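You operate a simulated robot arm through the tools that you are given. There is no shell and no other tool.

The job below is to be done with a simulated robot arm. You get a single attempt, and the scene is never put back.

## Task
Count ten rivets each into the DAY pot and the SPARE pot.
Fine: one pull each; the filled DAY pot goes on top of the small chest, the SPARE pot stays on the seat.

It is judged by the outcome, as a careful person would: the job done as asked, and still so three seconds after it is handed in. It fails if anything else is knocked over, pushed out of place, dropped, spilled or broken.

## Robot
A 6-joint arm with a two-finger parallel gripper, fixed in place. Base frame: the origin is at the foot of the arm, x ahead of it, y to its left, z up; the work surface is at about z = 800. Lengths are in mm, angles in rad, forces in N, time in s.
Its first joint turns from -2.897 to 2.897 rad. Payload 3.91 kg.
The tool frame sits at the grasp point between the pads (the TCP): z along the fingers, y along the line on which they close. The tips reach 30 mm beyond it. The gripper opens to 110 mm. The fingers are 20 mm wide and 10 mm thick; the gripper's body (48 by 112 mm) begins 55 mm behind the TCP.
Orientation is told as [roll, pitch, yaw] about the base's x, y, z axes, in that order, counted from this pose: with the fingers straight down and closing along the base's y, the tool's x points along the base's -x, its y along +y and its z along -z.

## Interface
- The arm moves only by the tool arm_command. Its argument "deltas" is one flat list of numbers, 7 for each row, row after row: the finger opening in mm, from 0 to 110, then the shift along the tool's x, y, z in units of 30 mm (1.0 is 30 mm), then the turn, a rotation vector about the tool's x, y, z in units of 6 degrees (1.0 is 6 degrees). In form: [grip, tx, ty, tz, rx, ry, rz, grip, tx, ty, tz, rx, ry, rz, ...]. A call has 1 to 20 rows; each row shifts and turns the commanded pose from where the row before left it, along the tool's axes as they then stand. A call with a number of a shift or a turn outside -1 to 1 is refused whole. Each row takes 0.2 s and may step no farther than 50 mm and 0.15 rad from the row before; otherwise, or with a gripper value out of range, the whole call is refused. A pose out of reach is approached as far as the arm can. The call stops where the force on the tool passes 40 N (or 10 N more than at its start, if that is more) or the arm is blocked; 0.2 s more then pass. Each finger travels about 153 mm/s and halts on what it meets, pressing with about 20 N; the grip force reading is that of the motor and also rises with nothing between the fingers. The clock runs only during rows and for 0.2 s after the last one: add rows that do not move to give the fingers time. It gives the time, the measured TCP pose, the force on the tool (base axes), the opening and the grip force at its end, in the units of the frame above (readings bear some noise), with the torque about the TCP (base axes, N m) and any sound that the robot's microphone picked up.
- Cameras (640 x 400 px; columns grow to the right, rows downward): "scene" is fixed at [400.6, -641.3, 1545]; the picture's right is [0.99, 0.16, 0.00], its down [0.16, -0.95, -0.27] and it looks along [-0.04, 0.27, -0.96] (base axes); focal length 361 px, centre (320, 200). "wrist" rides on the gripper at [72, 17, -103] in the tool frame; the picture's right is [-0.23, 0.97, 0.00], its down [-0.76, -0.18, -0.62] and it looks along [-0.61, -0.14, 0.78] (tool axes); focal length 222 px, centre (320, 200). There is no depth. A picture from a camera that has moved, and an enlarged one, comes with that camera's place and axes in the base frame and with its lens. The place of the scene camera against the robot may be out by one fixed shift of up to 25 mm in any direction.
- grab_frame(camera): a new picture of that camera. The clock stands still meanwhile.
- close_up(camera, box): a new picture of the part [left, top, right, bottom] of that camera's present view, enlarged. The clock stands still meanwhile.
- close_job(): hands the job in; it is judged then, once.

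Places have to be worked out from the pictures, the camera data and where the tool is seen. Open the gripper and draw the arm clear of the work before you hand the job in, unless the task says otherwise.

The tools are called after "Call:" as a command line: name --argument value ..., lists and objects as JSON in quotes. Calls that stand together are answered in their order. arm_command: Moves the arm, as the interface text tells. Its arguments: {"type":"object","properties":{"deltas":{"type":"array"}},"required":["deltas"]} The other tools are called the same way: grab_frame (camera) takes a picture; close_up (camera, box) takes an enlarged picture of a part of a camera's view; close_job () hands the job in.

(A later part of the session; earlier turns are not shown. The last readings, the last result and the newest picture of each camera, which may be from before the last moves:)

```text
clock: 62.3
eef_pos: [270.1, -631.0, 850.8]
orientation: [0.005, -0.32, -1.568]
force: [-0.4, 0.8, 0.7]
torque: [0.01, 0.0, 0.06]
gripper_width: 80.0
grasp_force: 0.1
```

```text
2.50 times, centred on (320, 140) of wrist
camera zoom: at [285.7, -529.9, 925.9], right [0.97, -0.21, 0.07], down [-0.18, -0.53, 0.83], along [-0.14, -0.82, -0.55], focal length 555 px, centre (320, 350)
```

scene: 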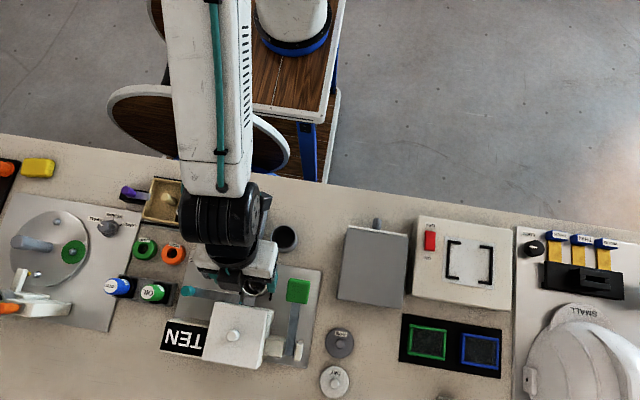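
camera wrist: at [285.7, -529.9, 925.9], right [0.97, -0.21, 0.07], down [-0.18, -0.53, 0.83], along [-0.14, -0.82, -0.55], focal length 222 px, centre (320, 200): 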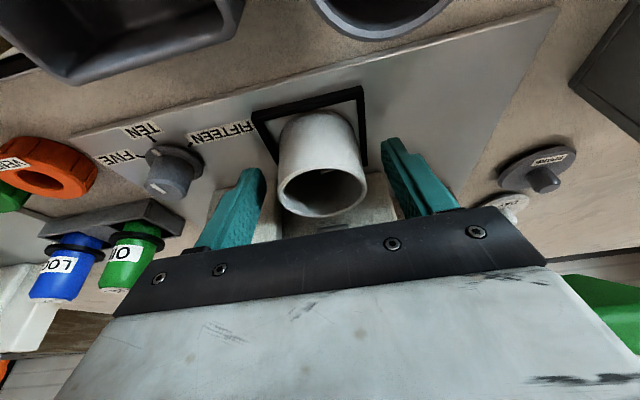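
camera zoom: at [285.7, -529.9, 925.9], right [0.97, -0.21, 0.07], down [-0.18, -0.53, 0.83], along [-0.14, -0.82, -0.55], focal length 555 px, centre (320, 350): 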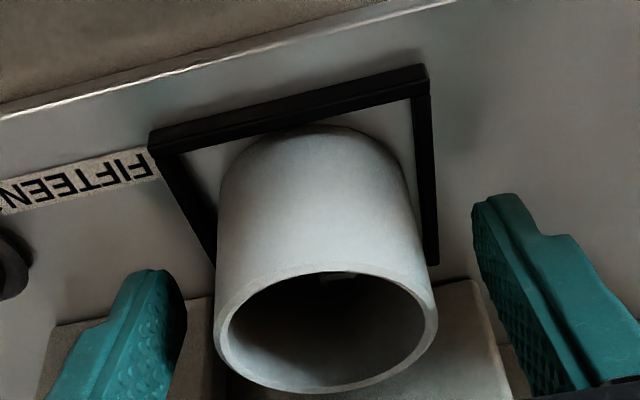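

The pads are level with the upper pot wall and centred. I'll close on the pot.

Call:
arm_command --deltas '[44, 0, 0, 0, 0, 0, 0, 44, 0, 0, 0, 0, 0, 0, 44, 0, 0, 0, 0, 0, 0]'

Call:
close_up --camera "wrist" --box '[220, 60, 420, 220]'

```text
clock: 63.1
eef_pos: [268.7, -630.8, 849.4]
orientation: [0.003, -0.317, -1.57]
force: [-0.2, 1.0, -0.5]
torque: [-0.01, -0.02, 0.03]
gripper_width: 52.0
grasp_force: 19.3
```

```text
2.50 times, centred on (320, 140) of wrist
camera zoom: at [285.7, -529.9, 926.1], right [0.97, -0.21, 0.07], down [-0.18, -0.53, 0.83], along [-0.14, -0.82, -0.55], focal length 555 px, centre (320, 350)
```

zoom: 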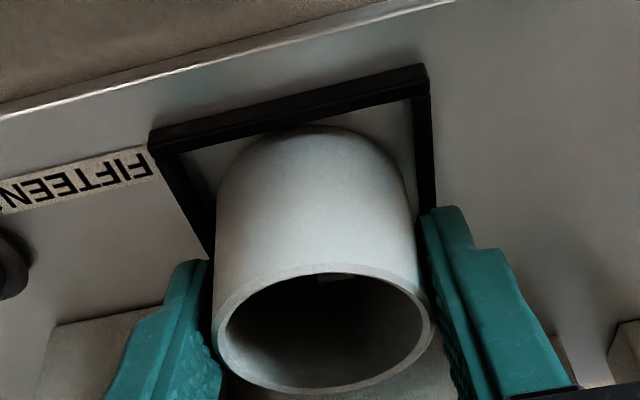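

The pot is gripped at 52 mm with no side load. I'll lift about 8 mm straight up to clear the seat rails, then check before going further.

Call:
arm_command --deltas '[44, -0.04, 0, -0.13, 0, 0, 0, 44, -0.04, 0, -0.14, 0, 0, 0, 44, 0, 0, 0, 0, 0, 0]'

Call:
close_up --camera "wrist" --box '[220, 60, 420, 220]'

```text
clock: 63.9
eef_pos: [269.5, -632.0, 859.3]
orientation: [0.003, -0.318, -1.57]
force: [-0.2, 0.0, -0.3]
torque: [0.01, 0.0, 0.05]
gripper_width: 52.0
grasp_force: 20.2
```

```text
2.50 times, centred on (320, 140) of wrist
camera zoom: at [285.6, -530.2, 934.7], right [0.97, -0.21, 0.07], down [-0.18, -0.53, 0.83], along [-0.14, -0.82, -0.55], focal length 555 px, centre (320, 350)
```

zoom: 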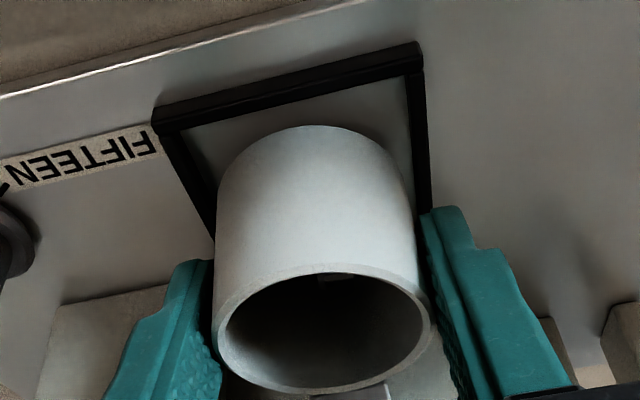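

The pot lifts cleanly. I'll bring it forward and up, away from the spout and rails.

Call:
arm_command --deltas '[44, 0.32, 0, -0.63, 0, 0, 0, 44, 0.32, 0, -0.63, 0, 0, 0, 44, 0.32, 0, -0.63, 0, 0, 0, 44, 0.175, 0, -0.864, 0, 0, 0, 44, 0.175, 0, -0.864, 0, 0, 0]'

Call:
grab_frame --camera "wrist"

Call:
grab_frame --camera "scene"

```text
clock: 65.1
eef_pos: [268.8, -559.4, 949.8]
orientation: [0.004, -0.319, -1.569]
force: [-1.1, -0.5, -0.6]
torque: [0.0, 0.03, 0.01]
gripper_width: 52.1
grasp_force: 19.6
```

```text
taken
camera wrist: at [284.9, -459.5, 1025.6], right [0.97, -0.21, 0.07], down [-0.18, -0.53, 0.83], along [-0.14, -0.82, -0.55], focal length 222 px, centre (320, 200)
```

wrist: 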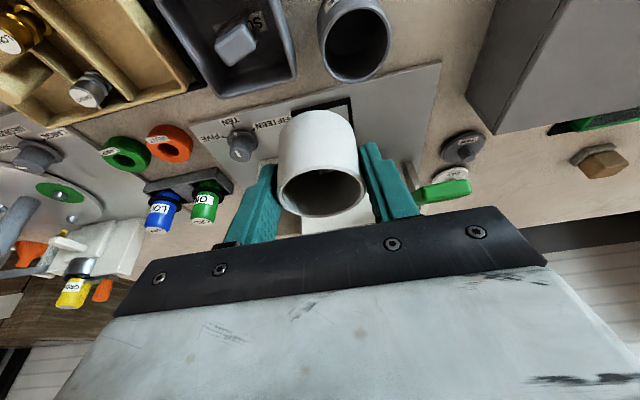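

```text
taken
```

scene: 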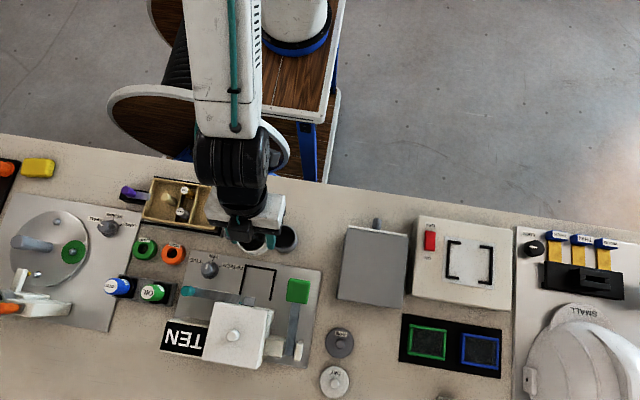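

The pot is held upright with its rivets and nothing was spilled. I'll carry it across to above the chest at the same height.

Call:
arm_command --deltas '[44, -0.032, 0.4, 0.01, 0, 0, 0, 44, -0.032, 0.734, 0.01, 0, 0, 0, 44, -0.032, 0.734, 0.01, 0, 0, 0, 44, -0.032, 0.734, 0.01, 0, 0, 0, 44, -0.032, 0.734, 0.01, 0, 0, 0, 44, -0.032, 0.734, 0.01, 0, 0, 0, 44, -0.032, 0.734, 0.01, 0, 0, 0, 44, -0.032, 0.734, 0.01, 0, 0, 0, 44, -0.032, 0.734, 0.01, 0, 0, 0, 44, -0.032, 0.734, 0.01, 0, 0, 0, 44, 0, 0.334, 0, 0, 0, 0]'

Call:
grab_frame --camera "wrist"

Call:
grab_frame --camera "scene"

```text
clock: 67.5
eef_pos: [489.8, -569.6, 950.7]
orientation: [0.003, -0.317, -1.569]
force: [-0.5, 0.8, -0.9]
torque: [-0.01, 0.03, -0.04]
gripper_width: 52.0
grasp_force: 19.8
```

```text
taken
camera wrist: at [505.2, -468.9, 1026.4], right [0.97, -0.21, 0.07], down [-0.18, -0.53, 0.83], along [-0.14, -0.82, -0.55], focal length 222 px, centre (320, 200)
```

wrist: 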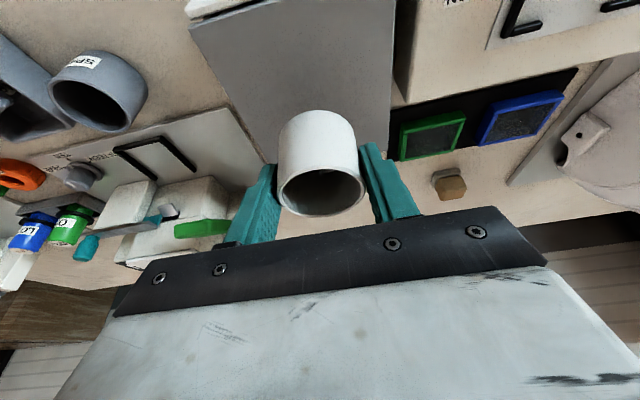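

```text
taken
```

scene: 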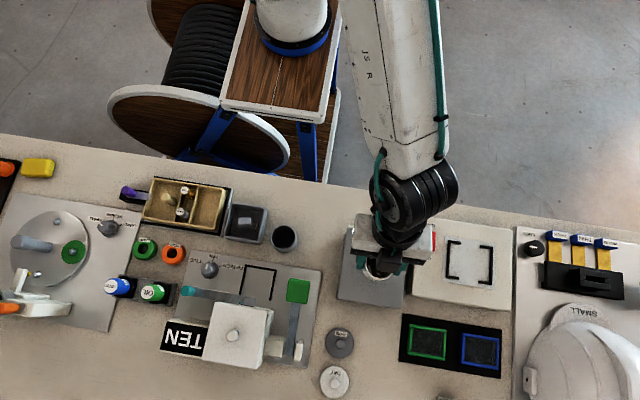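

The chest top spans about x 428–548 and y -643 to -505, so the pot is over its middle. I'll lower 42 mm, then feel for contact in small steps.

Call:
arm_command --deltas '[44, 0.144, 0, 0.444, 0, 0, 0, 44, 0.144, 0, 0.444, 0, 0, 0, 44, 0.144, 0, 0.444, 0, 0, 0, 44, 0, 0, 0, 0, 0, 0]'

Call:
close_up --camera "wrist" --box '[190, 0, 430, 220]'

```text
clock: 68.5
eef_pos: [488.3, -571.0, 910.0]
orientation: [0.002, -0.322, -1.569]
force: [-2.1, -0.6, 14.0]
torque: [-0.12, 0.21, -0.01]
gripper_width: 52.3
grasp_force: 20.1
```

```text
1.82 times, centred on (310, 110) of wrist
camera zoom: at [504.6, -469.6, 985.4], right [0.97, -0.21, 0.08], down [-0.18, -0.53, 0.83], along [-0.14, -0.82, -0.55], focal length 404 px, centre (338, 364)
```

zoom: 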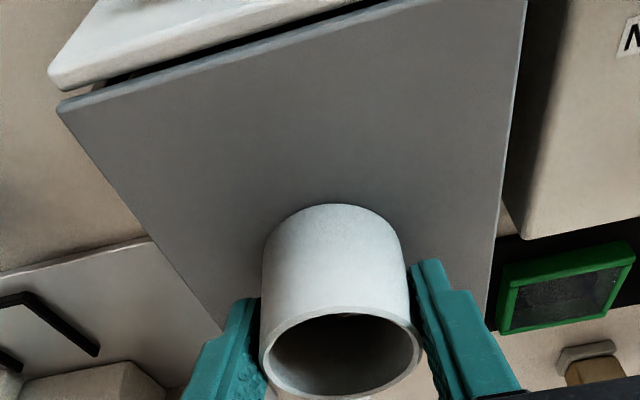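

There is 14 N upward at z=910, so the pot is already resting on the chest. I'll ease up about 1 mm to relax, then release.

Call:
arm_command --deltas '[44, -0.01, 0, -0.03, 0, 0, 0, 44, 0, 0, 0, 0, 0, 0]'

```text
clock: 69.1
eef_pos: [488.2, -569.4, 909.8]
orientation: [0.003, -0.317, -1.569]
force: [0.0, -2.2, 3.9]
torque: [-0.19, 0.03, 0.03]
gripper_width: 52.4
grasp_force: 20.4
```

Contact force is down to about 4 N. I'll open the fingers and check the pot before lifting away.

Call:
arm_command --deltas '[58, 0, 0, 0, 0, 0, 0, 70, 0, 0, 0, 0, 0, 0, 80, 0, 0, 0, 0, 0, 0]'

Call:
close_up --camera "wrist" --box '[190, 0, 430, 220]'

```text
clock: 69.9
eef_pos: [488.0, -569.7, 910.2]
orientation: [0.004, -0.317, -1.569]
force: [0.2, 0.3, 0.2]
torque: [-0.01, 0.0, 0.02]
gripper_width: 79.9
grasp_force: 0.1
```

```text
1.82 times, centred on (310, 110) of wrist
camera zoom: at [504.7, -469.5, 985.6], right [0.97, -0.21, 0.07], down [-0.18, -0.53, 0.83], along [-0.14, -0.82, -0.55], focal length 404 px, centre (338, 364)
```

zoom: 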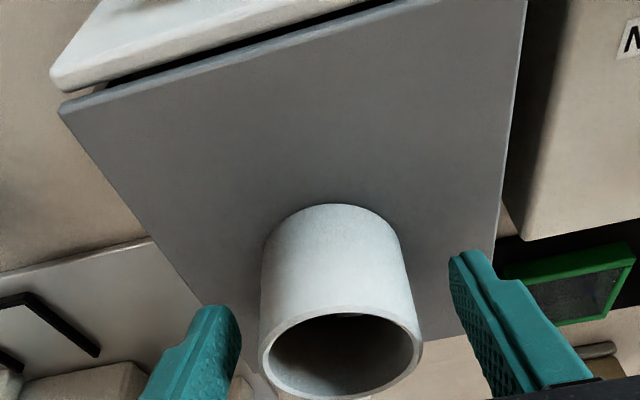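

The DAY pot stands on the chest. I'll lift straight up, then move toward the SPARE pot to view it and its neighbours.

Call:
arm_command --deltas '[80, -0.206, 0, -0.634, 0, 0, 0, 80, -0.206, 0, -0.634, 0, 0, 0, 80, -0.206, 0, -0.634, 0, 0, 0, 80, -0.206, 0, -0.634, 0, 0, 0]'

Call:
grab_frame --camera "wrist"

Call:
close_up --camera "scene" --box '[300, 190, 440, 320]'

Call:
close_up --camera "scene" --box '[215, 190, 325, 310]'

```text
clock: 70.9
eef_pos: [488.1, -570.2, 989.9]
orientation: [0.003, -0.318, -1.571]
force: [-0.1, 0.2, -0.3]
torque: [-0.02, 0.0, -0.01]
gripper_width: 80.2
grasp_force: 0.1
```

```text
taken
camera wrist: at [504.3, -469.5, 1065.3], right [0.97, -0.21, 0.07], down [-0.18, -0.53, 0.83], along [-0.14, -0.82, -0.55], focal length 222 px, centre (320, 200)
```

wrist: 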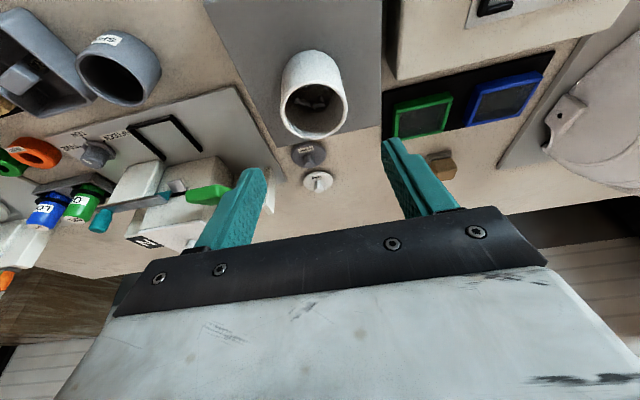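

```text
3.08 times, centred on (370, 255) of scene
camera zoom: at [400.6, -641.3, 1545.0], right [0.99, 0.16, 0.0], down [0.16, -0.95, -0.27], along [-0.04, 0.27, -0.96], focal length 1110 px, centre (166, 31)
```

zoom: 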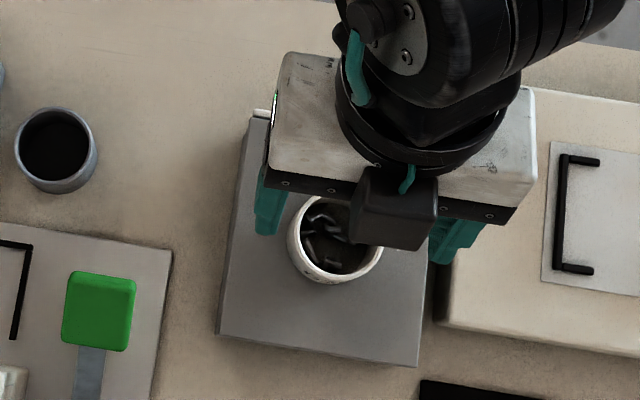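

```text
3.33 times, centred on (270, 250) of scene
camera zoom: at [400.6, -641.3, 1545.0], right [0.99, 0.16, 0.0], down [0.16, -0.95, -0.27], along [-0.04, 0.27, -0.96], focal length 1202 px, centre (487, 33)
```

zoom: 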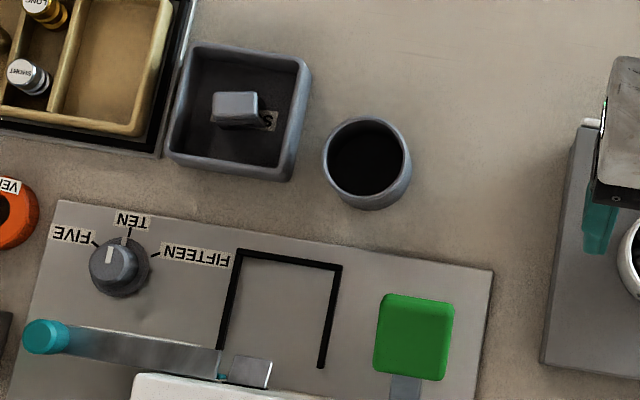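

The rivets are visible in the DAY pot on the chest. The SPARE pot's left side is close to the scrap bin, so I'll grip it nearly along y (yaw -30°) and rotate afterwards. Moving above it now.

Call:
arm_command --deltas '[75, 0.176, -0.871, 0.093, 0, 0, 0, 75, 0.176, -0.871, 0.093, 0, 0, 0, 75, 0.176, -0.871, 0.093, 0, 0, 0, 75, 0.176, -0.871, 0.093, 0, 0, 0, 75, 0.176, -0.871, 0.093, 0, 0, 0, 75, 0.176, -0.871, 0.093, 0, 0, 0, 75, 0.176, -0.871, 0.093, 0, 0, 0, 75, 0, 0, 0, -0.312, 0, -0.95, 75, 0, 0, 0, -0.312, 0, -0.95, 75, 0, 0, 0, -0.312, 0, -0.95, 75, 0, 0, 0, -0.312, 0, -0.95, 75, 0, 0, 0, -0.312, 0, -0.95, 75, 0, 0, 0, -0.312, 0, -0.95, 75, 0, 0, 0, -0.312, 0, -0.95, 75, 0, 0, 0, -0.312, 0, -0.95, 75, 0, 0, 0, -0.312, 0, -0.95, 75, 0, 0, 0, -0.312, 0, -0.95]'

Call:
grab_frame --camera "wrist"

Call:
grab_frame --camera "scene"

```text
clock: 74.5
eef_pos: [305.6, -541.7, 960.1]
orientation: [0.0, -0.32, -0.519]
force: [0.5, 0.8, -0.4]
torque: [-0.01, -0.02, 0.02]
gripper_width: 74.8
grasp_force: 0.0
```

```text
taken
camera wrist: at [225.5, -477.0, 1034.5], right [0.67, 0.74, 0.07], down [0.37, -0.42, 0.83], along [0.64, -0.53, -0.55], focal length 222 px, centre (320, 200)
```

wrist: 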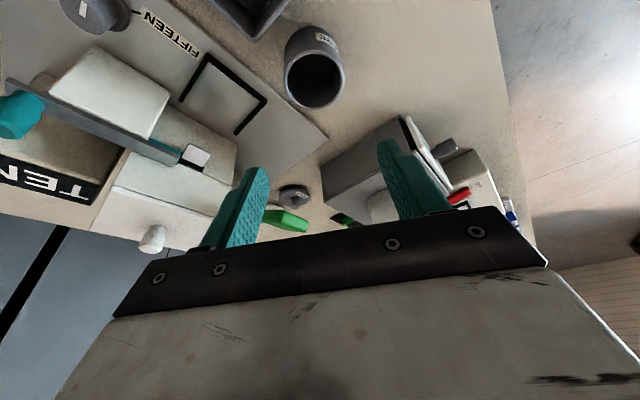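

```text
taken
```

scene: 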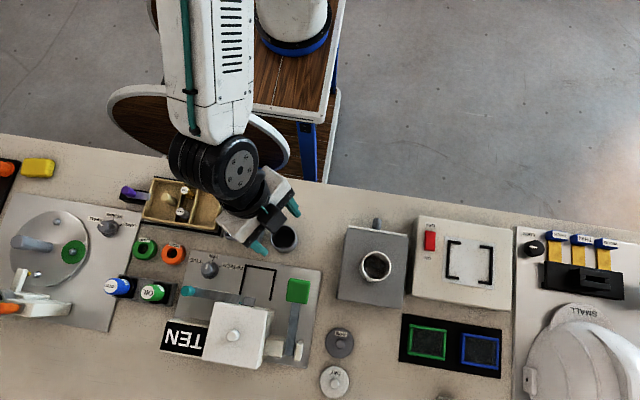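

I'm above the SPARE pot with yaw -30° and no reach problem. I'll take a close view to measure it.

Call:
close_up --camera "wrist" --box '[240, 0, 400, 130]'

Call:
close_up --camera "scene" --box '[220, 190, 330, 270]'

```text
3.08 times, centred on (320, 65) of wrist
camera zoom: at [225.5, -477.0, 1034.5], right [0.67, 0.74, 0.07], down [0.37, -0.42, 0.83], along [0.64, -0.53, -0.55], focal length 684 px, centre (320, 615)
```

zoom: 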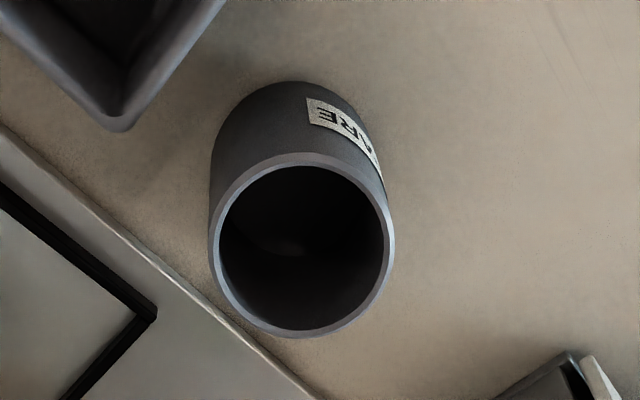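

```text
5.00 times, centred on (275, 230) of scene
camera zoom: at [400.6, -641.3, 1545.0], right [0.99, 0.16, 0.0], down [0.16, -0.95, -0.27], along [-0.04, 0.27, -0.96], focal length 1804 px, centre (545, 50)
```

zoom: 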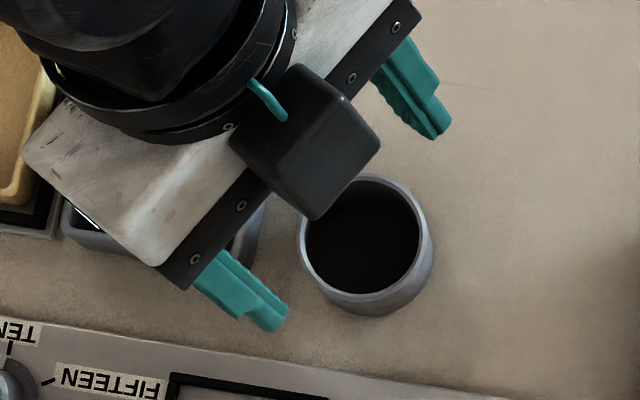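

The rim centre estimates range from (304,-538) to (309,-545). I'll descend 70 mm vertically, still above the rim, and measure again.

Call:
arm_command --deltas '[75, 0.244, 0, 0.738, 0, 0, 0, 75, 0.244, 0, 0.738, 0, 0, 0, 75, 0.244, 0, 0.738, 0, 0, 0]'

Call:
grab_frame --camera "wrist"

Call:
close_up --camera "wrist" --box '[220, 60, 420, 220]'

Call:
close_up --camera "scene" --box '[220, 190, 330, 270]'

```text
clock: 75.3
eef_pos: [306.1, -540.9, 890.5]
orientation: [0.001, -0.321, -0.522]
force: [-0.2, -0.4, -0.3]
torque: [-0.04, 0.02, -0.02]
gripper_width: 74.9
grasp_force: 0.0
```

```text
taken
camera wrist: at [224.9, -476.6, 965.4], right [0.67, 0.74, 0.07], down [0.37, -0.42, 0.83], along [0.64, -0.53, -0.55], focal length 222 px, centre (320, 200)
```

wrist: 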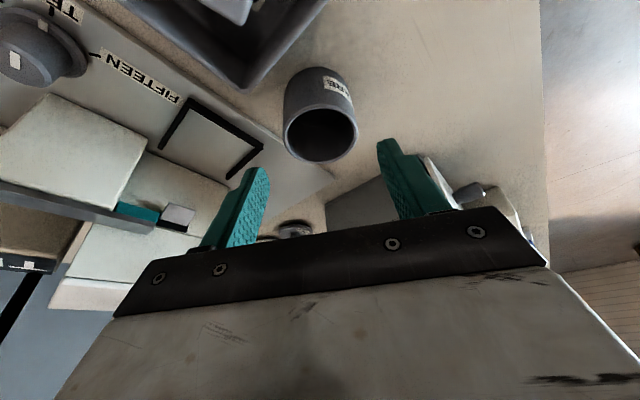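

```text
2.50 times, centred on (320, 140) of wrist
camera zoom: at [224.9, -476.6, 965.4], right [0.67, 0.74, 0.07], down [0.37, -0.42, 0.83], along [0.64, -0.53, -0.55], focal length 555 px, centre (320, 350)
```

zoom: 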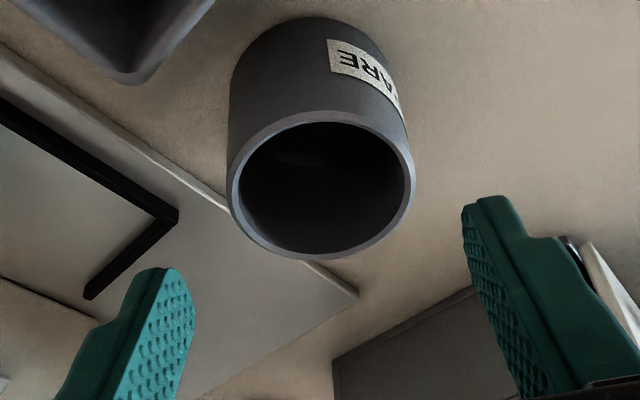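

```text
5.00 times, centred on (275, 230) of scene
camera zoom: at [400.6, -641.3, 1545.0], right [0.99, 0.16, 0.0], down [0.16, -0.95, -0.27], along [-0.04, 0.27, -0.96], focal length 1804 px, centre (545, 50)
```

zoom: 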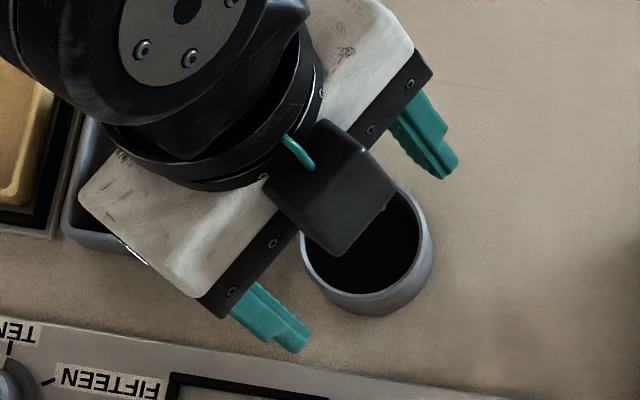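

The SPARE pot rim is at (304.5,-537.5,847). I'll correct a few millimetres while descending around it, pausing before the final step.

Call:
arm_command --deltas '[75, 0.233, 0.033, 0.439, 0, 0, 0, 75, 0.233, 0.033, 0.439, 0, 0, 0]'

Call:
close_up --camera "wrist" --box '[220, 60, 420, 220]'

Call:
close_up --camera "scene" --box '[220, 190, 330, 270]'

```text
clock: 75.9
eef_pos: [301.8, -536.9, 860.3]
orientation: [0.0, -0.321, -0.522]
force: [-0.4, -0.7, -0.3]
torque: [-0.01, -0.01, -0.03]
gripper_width: 75.2
grasp_force: 0.0
```

```text
2.50 times, centred on (320, 140) of wrist
camera zoom: at [222.1, -472.3, 935.2], right [0.67, 0.74, 0.07], down [0.37, -0.42, 0.83], along [0.64, -0.53, -0.55], focal length 555 px, centre (320, 350)
```

zoom: 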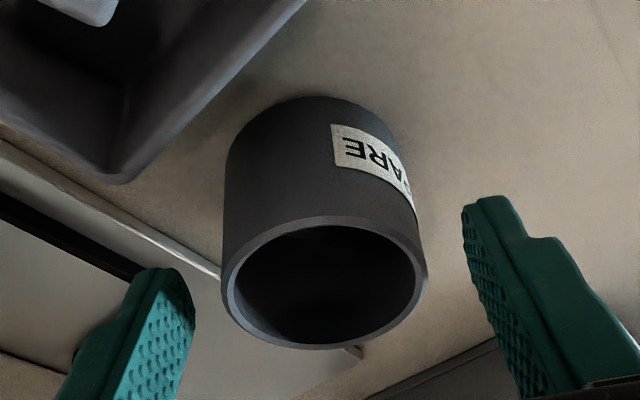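

```text
5.00 times, centred on (275, 230) of scene
camera zoom: at [400.6, -641.3, 1545.0], right [0.99, 0.16, 0.0], down [0.16, -0.95, -0.27], along [-0.04, 0.27, -0.96], focal length 1804 px, centre (545, 50)
```

zoom: 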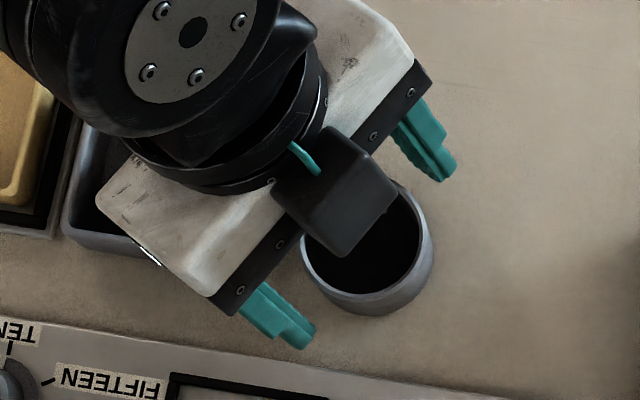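

The pot is centred between the fingers and clear of the bin. I'll do the last 15 mm and then close.

Call:
arm_command --deltas '[75, 0.233, 0.04, 0.439, 0, 0, 0, 75, 0, 0, 0, 0, 0, 0]'

Call:
close_up --camera "wrist" --box '[220, 60, 420, 220]'

```text
clock: 76.5
eef_pos: [300.7, -534.9, 845.5]
orientation: [0.001, -0.32, -0.522]
force: [-0.9, 0.0, 0.4]
torque: [0.0, 0.0, 0.02]
gripper_width: 75.0
grasp_force: 0.0
```

```text
2.50 times, centred on (320, 140) of wrist
camera zoom: at [221.0, -470.1, 920.7], right [0.67, 0.74, 0.07], down [0.37, -0.42, 0.83], along [0.64, -0.53, -0.55], focal length 555 px, centre (320, 350)
```

zoom: 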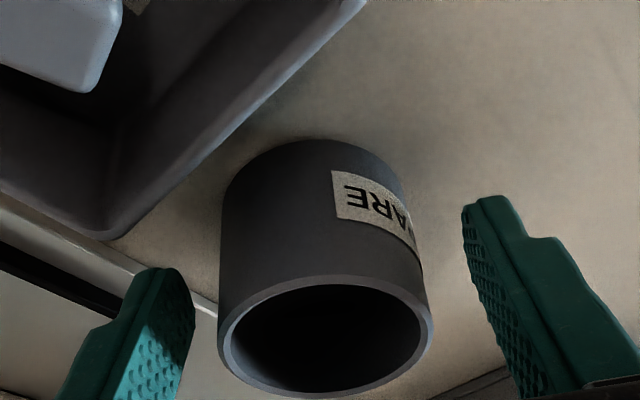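

The relative position matches the first pot's grasp almost exactly. I'll close on it.

Call:
arm_command --deltas '[44, 0, 0, 0, 0, 0, 0, 44, 0, 0, 0, 0, 0, 0, 44, 0, 0, 0, 0, 0, 0]'

Call:
close_up --camera "wrist" --box '[220, 60, 420, 220]'

```text
clock: 77.3
eef_pos: [300.1, -535.0, 845.5]
orientation: [-0.001, -0.319, -0.521]
force: [1.0, -0.9, 0.1]
torque: [-0.02, 0.0, 0.01]
gripper_width: 52.3
grasp_force: 19.6
```

```text
2.50 times, centred on (320, 140) of wrist
camera zoom: at [221.0, -470.1, 920.8], right [0.67, 0.74, 0.07], down [0.37, -0.42, 0.83], along [0.64, -0.53, -0.55], focal length 555 px, centre (320, 350)
```

zoom: 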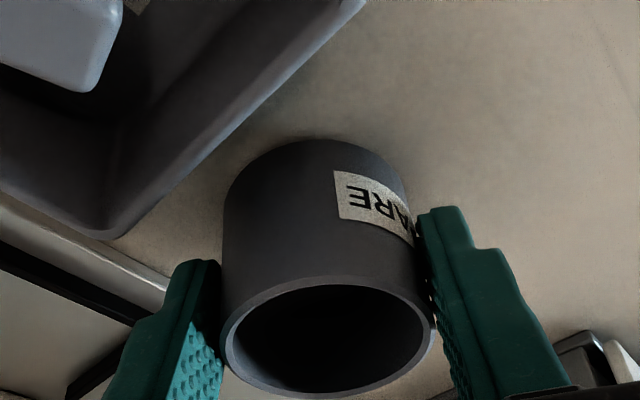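

The SPARE pot is gripped at 52.3 mm. I'll lift it about 105 mm straight up and rotate back -60° to yaw -90°.

Call:
arm_command --deltas '[44, -0.276, 0, -0.83, 0, 0, 0, 44, -0.276, 0, -0.83, 0, 0, 0, 44, -0.276, 0, -0.83, 0, 0, 0, 44, -0.276, 0, -0.83, 0, 0, 0, 44, 0, 0, 0, 0.3155, 0, 0.949, 44, 0, 0, 0, 0.3155, 0, 0.949, 44, 0, 0, 0, 0.3155, 0, 0.949, 44, 0, 0, 0, 0.3155, 0, 0.949, 44, 0, 0, 0, 0.3155, 0, 0.949, 44, 0, 0, 0, 0.3155, 0, 0.949, 44, 0, 0, 0, 0.3155, 0, 0.949, 44, 0, 0, 0, 0.3155, 0, 0.949, 44, 0, 0, 0, 0.3155, 0, 0.949, 44, 0, 0, 0, 0.3155, 0, 0.949]'

Call:
grab_frame --camera "wrist"

Call:
grab_frame --camera "scene"

```text
clock: 80.3
eef_pos: [301.0, -534.5, 949.1]
orientation: [-0.001, -0.323, -1.57]
force: [-0.7, 0.2, 0.0]
torque: [0.0, 0.0, 0.0]
gripper_width: 52.2
grasp_force: 20.4
```

```text
taken
camera wrist: at [317.4, -433.9, 1025.2], right [0.97, -0.21, 0.07], down [-0.18, -0.53, 0.83], along [-0.14, -0.82, -0.55], focal length 222 px, centre (320, 200)
```

wrist: 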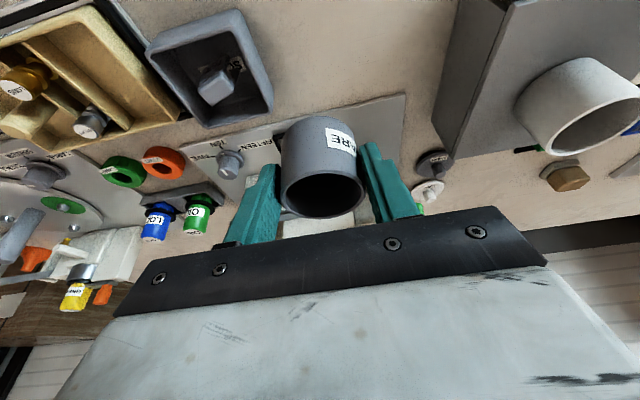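

```text
taken
```

scene: 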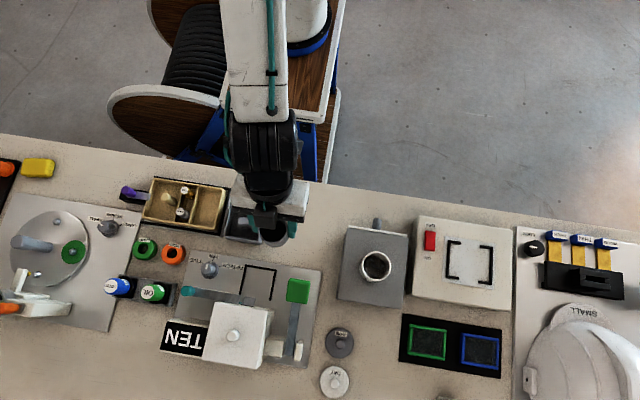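

The SPARE pot is upright in the gripper and everything else is as it was. I'll bring it toward the seat, first to a point in front of and above it.

Call:
arm_command --deltas '[44, -0.299, -0.269, 0.486, 0, 0, 0, 44, -0.299, -0.269, 0.486, 0, 0, 0, 44, -0.299, -0.269, 0.486, 0, 0, 0, 44, -0.299, -0.269, 0.486, 0, 0, 0]'

Call:
grab_frame --camera "wrist"

Call:
close_up --camera "scene" --box '[170, 220, 340, 380]'

```text
clock: 81.3
eef_pos: [267.9, -587.5, 905.3]
orientation: [0.0, -0.322, -1.568]
force: [0.0, 0.1, -0.2]
torque: [-0.01, 0.0, -0.02]
gripper_width: 51.9
grasp_force: 20.0
```

```text
taken
camera wrist: at [285.0, -486.6, 980.7], right [0.97, -0.21, 0.07], down [-0.18, -0.53, 0.83], along [-0.14, -0.82, -0.55], focal length 222 px, centre (320, 200)
```

wrist: 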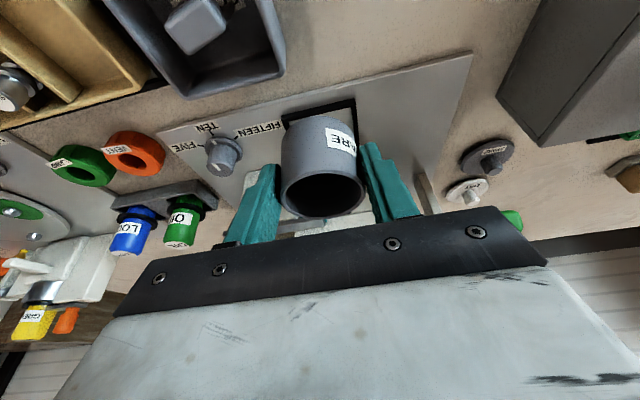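

```text
2.50 times, centred on (255, 300) of scene
camera zoom: at [400.6, -641.3, 1545.0], right [0.99, 0.16, 0.0], down [0.16, -0.95, -0.27], along [-0.04, 0.27, -0.96], focal length 902 px, centre (482, -50)
```

zoom: 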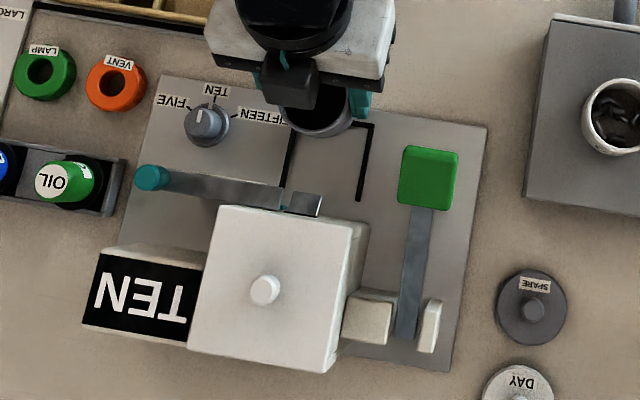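

The approach looks right. I'll move diagonally down into the seat area, stopping about 10 mm above the seat.

Call:
arm_command --deltas '[44, -0.234, 0.006, 0.465, 0, 0, 0, 44, -0.234, 0.006, 0.465, 0, 0, 0, 44, -0.234, 0.006, 0.465, 0, 0, 0, 44, -0.234, 0.006, 0.465, 0, 0, 0]'

Call:
close_up --camera "wrist" --box '[220, 60, 420, 220]'

Call:
close_up --camera "scene" --box '[200, 240, 320, 340]'

```text
clock: 82.3
eef_pos: [270.0, -629.7, 860.8]
orientation: [0.001, -0.318, -1.568]
force: [-0.3, 14.9, -3.1]
torque: [0.1, -0.01, -0.01]
gripper_width: 52.3
grasp_force: 20.0
```

```text
2.50 times, centred on (320, 140) of wrist
camera zoom: at [286.4, -529.5, 936.6], right [0.97, -0.21, 0.07], down [-0.18, -0.53, 0.83], along [-0.14, -0.82, -0.55], focal length 555 px, centre (320, 350)
```

zoom: 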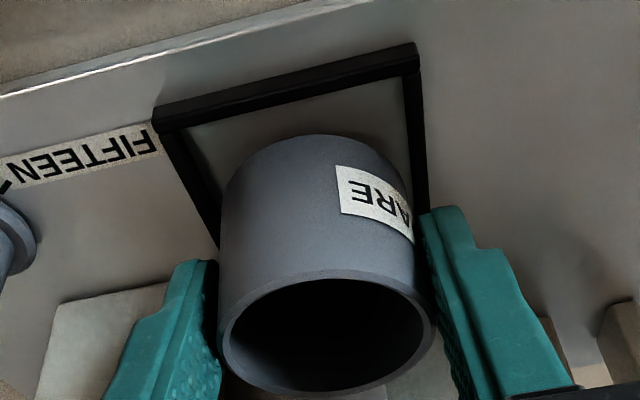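

```text
4.00 times, centred on (260, 290) of scene
camera zoom: at [400.6, -641.3, 1545.0], right [0.99, 0.16, 0.0], down [0.16, -0.95, -0.27], along [-0.04, 0.27, -0.96], focal length 1443 px, centre (560, -160)
```

zoom: 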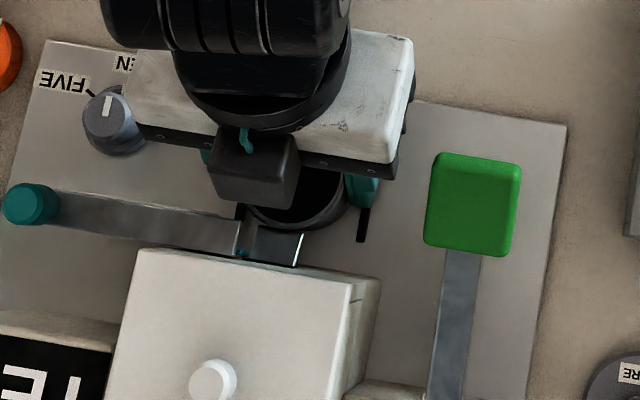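

There is 15 N in +y, so the pot's rear rim is touching the spout lip. I'll back off 4 mm toward +y and re-check before lowering.

Call:
arm_command --deltas '[44, 0.127, -0.01, -0.042, 0, 0, 0, 44, 0, 0, 0, 0, 0, 0]'

Call:
close_up --camera "wrist" --box '[220, 60, 420, 220]'

Call:
close_up --camera "scene" --box '[230, 270, 310, 330]'

```text
clock: 82.9
eef_pos: [269.2, -628.4, 862.6]
orientation: [0.0, -0.321, -1.569]
force: [-0.5, 0.3, -0.6]
torque: [0.02, 0.02, 0.04]
gripper_width: 52.1
grasp_force: 20.5
```

```text
2.50 times, centred on (320, 140) of wrist
camera zoom: at [285.5, -527.0, 937.3], right [0.97, -0.21, 0.07], down [-0.18, -0.53, 0.83], along [-0.14, -0.82, -0.55], focal length 555 px, centre (320, 350)
```

zoom: 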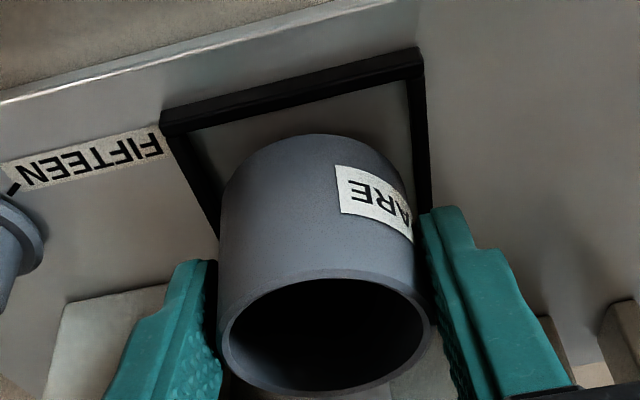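

```text
6.67 times, centred on (270, 300) of scene
camera zoom: at [400.6, -641.3, 1545.0], right [0.99, 0.16, 0.0], down [0.16, -0.95, -0.27], along [-0.04, 0.27, -0.96], focal length 2405 px, centre (653, -467)
```

zoom: 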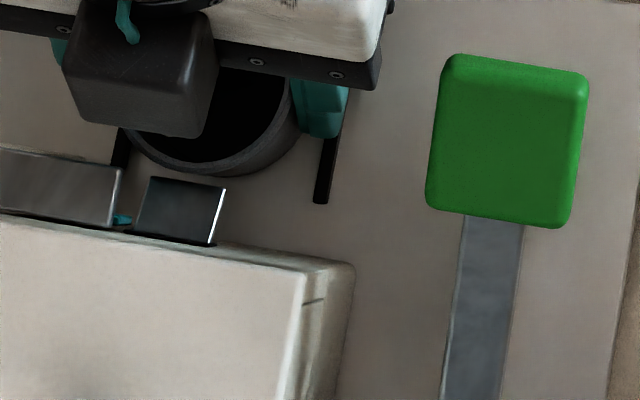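

I'm clear of the lip with zero force, and the spout is unchanged. I'll lower 10 mm in small steps.

Call:
arm_command --deltas '[44, 0.053, 0, 0.158, 0, 0, 0, 44, 0.053, 0, 0.158, 0, 0, 0, 44, 0, 0, 0, 0, 0, 0]'

Call:
close_up --camera "wrist" --box '[220, 60, 420, 220]'

```text
clock: 83.7
eef_pos: [269.5, -628.0, 852.1]
orientation: [0.0, -0.321, -1.569]
force: [0.0, -0.4, -0.8]
torque: [-0.03, 0.0, 0.02]
gripper_width: 52.2
grasp_force: 19.8
```

```text
2.50 times, centred on (320, 140) of wrist
camera zoom: at [285.6, -526.8, 927.2], right [0.97, -0.21, 0.07], down [-0.18, -0.53, 0.83], along [-0.14, -0.82, -0.55], focal length 555 px, centre (320, 350)
```

zoom: 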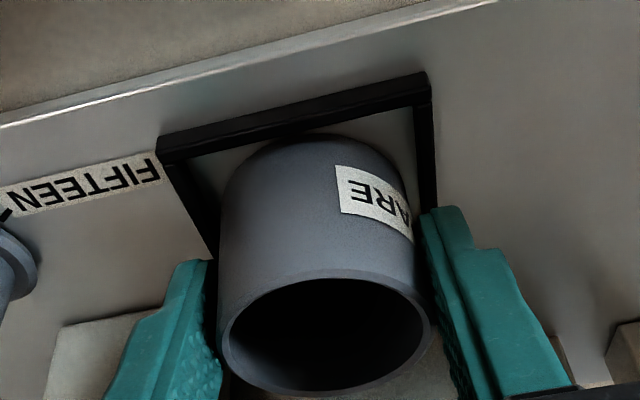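

There is no contact yet and the pot sits inside the rails as the first one did. I'll lower in 1 mm steps until it touches.

Call:
arm_command --deltas '[44, 0.0105, 0, 0.032, 0, 0, 0, 44, 0.0105, 0, 0.032, 0, 0, 0, 44, 0, 0, 0, 0, 0, 0]'

```text
clock: 84.5
eef_pos: [268.1, -627.5, 851.0]
orientation: [0.002, -0.321, -1.567]
force: [-0.5, 1.0, 7.3]
torque: [0.15, -0.01, 0.02]
gripper_width: 52.4
grasp_force: 19.5
```

Contact is at 7 N. The pot sits about 3 mm further forward than the first one did, so I'll slide it 3 mm back toward the hopper under the spout and watch the force.

Call:
arm_command --deltas '[44, -0.05, 0, 0.012, 0, 0, 0, 44, -0.05, 0, 0.012, 0, 0, 0, 44, 0, 0, 0, 0, 0, 0]'

Call:
close_up --camera "wrist" --box '[220, 60, 420, 220]'

```text
clock: 85.3
eef_pos: [269.0, -630.7, 849.5]
orientation: [-0.002, -0.322, -1.567]
force: [1.3, 0.4, 4.7]
torque: [0.1, -0.06, -0.03]
gripper_width: 52.0
grasp_force: 19.7
```

```text
2.50 times, centred on (320, 140) of wrist
camera zoom: at [285.4, -529.9, 925.2], right [0.97, -0.21, 0.07], down [-0.18, -0.53, 0.83], along [-0.14, -0.82, -0.55], focal length 555 px, centre (320, 350)
```

zoom: 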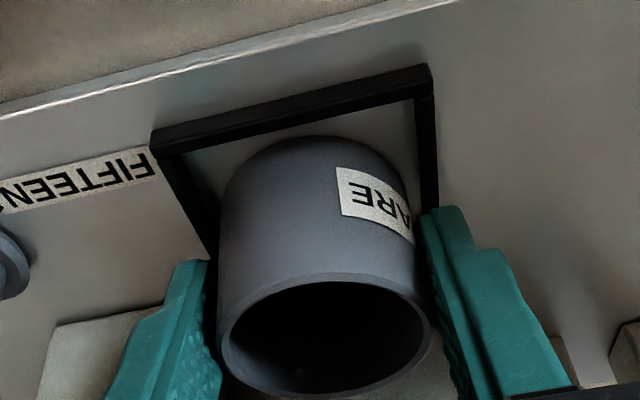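

The pot now sits in the seat like the first one, with almost no lateral force. I'll release and check that it stands.

Call:
arm_command --deltas '[58, 0, 0, 0, 0, 0, 0, 70, 0, 0, 0, 0, 0, 0, 80, 0, 0, 0, 0, 0, 0]'

Call:
close_up --camera "wrist" --box '[220, 60, 420, 220]'

```text
clock: 86.1
eef_pos: [268.5, -630.7, 848.9]
orientation: [0.001, -0.32, -1.567]
force: [-0.4, -0.2, 0.5]
torque: [-0.03, 0.03, 0.01]
gripper_width: 80.0
grasp_force: 0.0
```

```text
2.50 times, centred on (320, 140) of wrist
camera zoom: at [285.4, -529.9, 925.2], right [0.97, -0.21, 0.07], down [-0.18, -0.53, 0.83], along [-0.14, -0.82, -0.55], focal length 555 px, centre (320, 350)
```

zoom: 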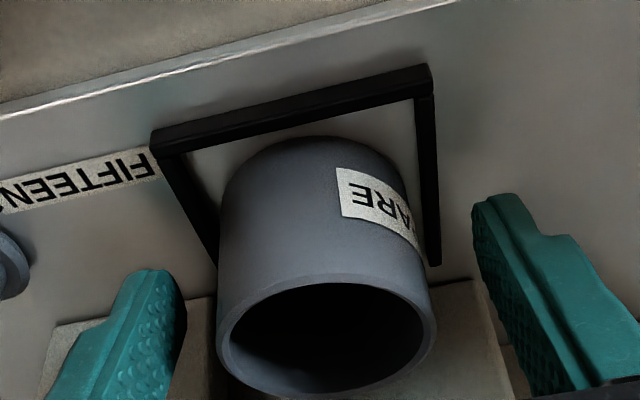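

The SPARE pot stands free in the seat. I'll rise vertically, straighten the tool, and move above the green lever again.

Call:
arm_command --deltas '[80, -0.211, 0, -0.632, 0, 0, 0, 80, -0.211, 0, -0.632, 0, 0, 0, 80, -0.211, 0, -0.632, 0, 0, 0, 80, -0.211, 0, -0.632, 0, 0, 0, 80, -0.211, 0, -0.632, 0, 0, 0, 80, -0.211, 0, -0.632, 0, 0, 0, 80, -0.211, 0, -0.632, 0, 0, 0, 80, -0.211, 0, -0.632, 0, 0, 0, 80, 0, 0, 0, 0, 1, 0, 80, 0, 0, 0, 0, 1, 0, 80, 0, 0, 0, 0, 1, 0]'

Call:
grab_frame --camera "scene"

Call:
grab_frame --camera "wrist"

```text
clock: 88.5
eef_pos: [269.7, -631.0, 1009.7]
orientation: [0.0, -0.004, -1.568]
force: [-0.6, 1.2, 0.6]
torque: [0.02, 0.01, -0.05]
gripper_width: 79.8
grasp_force: 0.0
```

```text
taken
```

scene: 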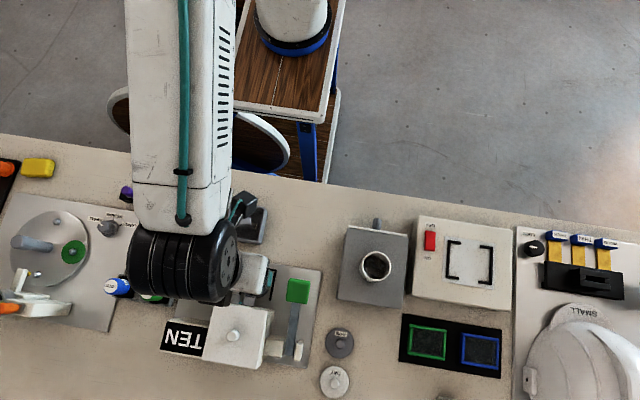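

```text
taken
camera wrist: at [285.8, -558.1, 1113.0], right [0.97, -0.22, 0.0], down [-0.18, -0.76, 0.63], along [-0.14, -0.61, -0.78], focal length 222 px, centre (320, 200)
```

wrist: 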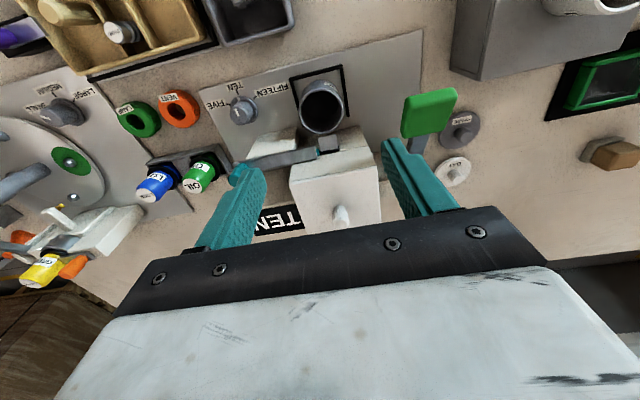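

The sign still shows TEN as the last count. I'll check the SPARE pot under the spout, the lever, and the rivets in the DAY pot in close-up.

Call:
close_up --camera "wrist" --box '[230, 50, 390, 190]'

Call:
close_up --camera "scene" --box '[355, 245, 395, 285]'

Call:
close_up --camera "scene" --box '[230, 260, 330, 370]'

```text
2.86 times, centred on (310, 120) of wrist
camera zoom: at [285.8, -558.1, 1113.0], right [0.97, -0.22, 0.0], down [-0.18, -0.76, 0.63], along [-0.14, -0.61, -0.78], focal length 635 px, centre (349, 429)
```

zoom: 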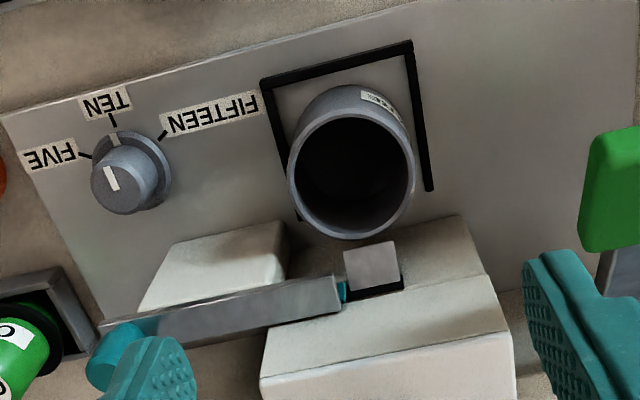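

```text
10.00 times, centred on (375, 265) of scene
camera zoom: at [400.6, -641.3, 1545.0], right [0.99, 0.16, 0.0], down [0.16, -0.95, -0.27], along [-0.04, 0.27, -0.96], focal length 3607 px, centre (-230, -450)
```

zoom: 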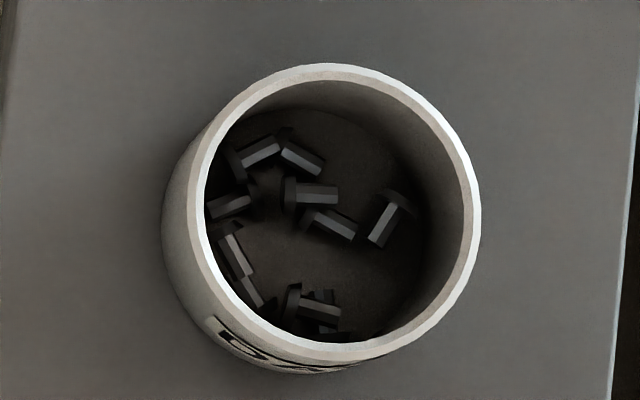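

```text
3.64 times, centred on (280, 315) of scene
camera zoom: at [400.6, -641.3, 1545.0], right [0.99, 0.16, 0.0], down [0.16, -0.95, -0.27], along [-0.04, 0.27, -0.96], focal length 1312 px, centre (466, -218)
```

zoom: 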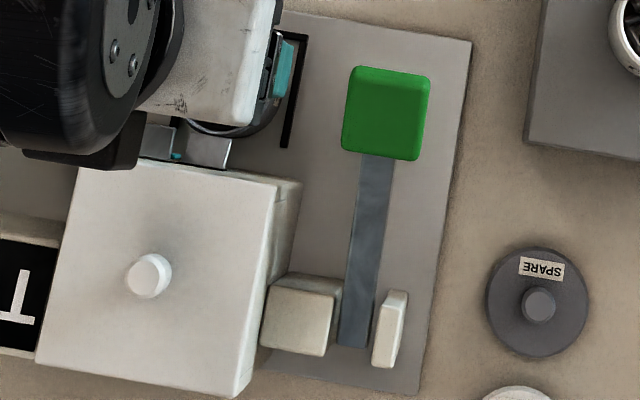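

The DAY pot shows its label and I count about ten rivets in it. The dial is still at TEN and the lever is at its rest position. I'll move above the lever and descend around the grip as before.

Call:
arm_command --deltas '[62, -0.071, 0.75, 0, 0, 0, 0, 62, -0.071, 0.75, 0, 0, 0, 0, 62, -0.071, 0.75, 0, 0, 0, 0, 62, -0.071, 0.75, 0, 0, 0, 0, 62, 0, 0, 0.78, 0, 0, 0, 62, 0, 0, 0.78, 0, 0, 0, 62, 0, 0, 0.78, 0, 0, 0]'

Call:
close_up --camera "wrist" --box '[240, 110, 400, 220]'

```text
clock: 90.1
eef_pos: [358.2, -639.4, 939.9]
orientation: [-0.001, -0.004, -1.571]
force: [-0.2, 0.7, -0.7]
torque: [0.03, -0.03, 0.02]
gripper_width: 62.0
grasp_force: 0.0
```

```text
3.64 times, centred on (320, 165) of wrist
camera zoom: at [375.8, -565.8, 1042.9], right [0.97, -0.22, 0.0], down [-0.18, -0.76, 0.63], along [-0.14, -0.61, -0.78], focal length 808 px, centre (320, 327)
```

zoom: 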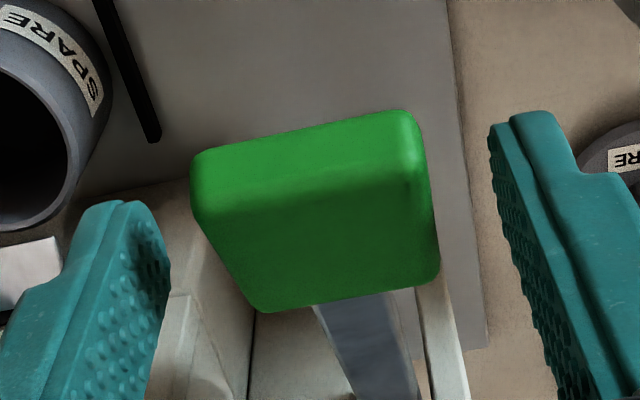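

The alignment is the same as for the first pull. I'll close on the grip, check, and then pull along the same arc.

Call:
arm_command --deltas '[28, 0, 0, 0, 0, 0, 0, 28, 0, 0, 0, 0, 0, 0, 28, 0, 0, 0, 0, 0, 0]'

```text
clock: 90.9
eef_pos: [358.7, -638.8, 940.5]
orientation: [0.0, -0.006, -1.567]
force: [8.6, -1.6, -4.2]
torque: [0.09, -0.24, -0.26]
gripper_width: 37.4
grasp_force: 45.1
```

The lever is gripped at 37.4 mm with a small load. I'm pulling once, to the end stop.

Call:
arm_command --deltas '[28, 0.127, 0, 0.35, 0, 0, 0, 28, 0.093, 0, 0.36, 0, 0, 0, 28, 0.053, 0, 0.367, 0, 0, 0, 28, 0.013, 0, 0.373, 0, 0, 0, 28, -0.023, 0, 0.37, 0, 0, 0, 28, -0.063, 0, 0.367, 0, 0, 0, 28, -0.05, 0, 0.15, 0, 0, 0, 28, -0.04, 0, 0.12, 0, 0, 0]'

Call:
close_up --camera "wrist" --box '[130, 80, 370, 230]'

Call:
close_up --camera "scene" --box '[150, 250, 330, 390]'

```text
clock: 92.3
eef_pos: [359.4, -631.8, 882.4]
orientation: [0.0, -0.004, -1.567]
force: [1.6, 18.6, 19.1]
torque: [-0.01, 0.05, -0.17]
gripper_width: 37.4
grasp_force: 44.7
stopped in row 6: the force on the tool passed its limit at 48 N (the readings are from after the stop); the commanded pose is now the measured one
```

```text
2.67 times, centred on (250, 155) of wrist
camera zoom: at [376.4, -558.4, 985.9], right [0.97, -0.22, 0.0], down [-0.18, -0.76, 0.63], along [-0.14, -0.61, -0.78], focal length 592 px, centre (507, 320)
```

zoom: 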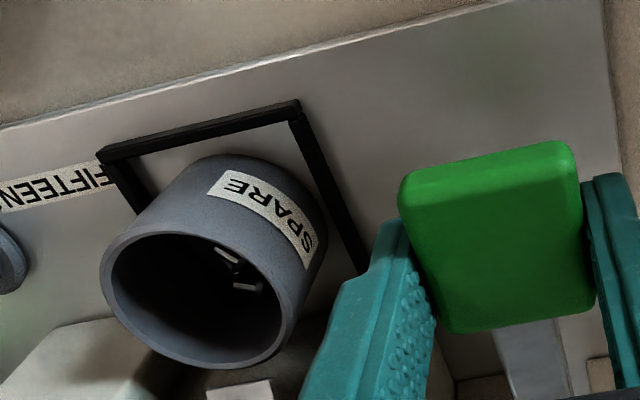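

```text
2.86 times, centred on (240, 320) of scene
camera zoom: at [400.6, -641.3, 1545.0], right [0.99, 0.16, 0.0], down [0.16, -0.95, -0.27], along [-0.04, 0.27, -0.96], focal length 1031 px, centre (549, -143)
```

zoom: 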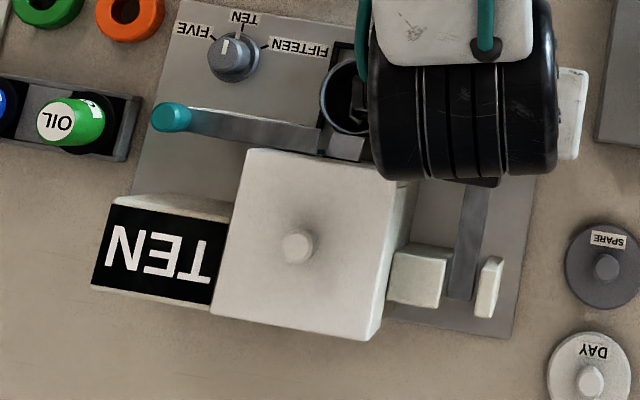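

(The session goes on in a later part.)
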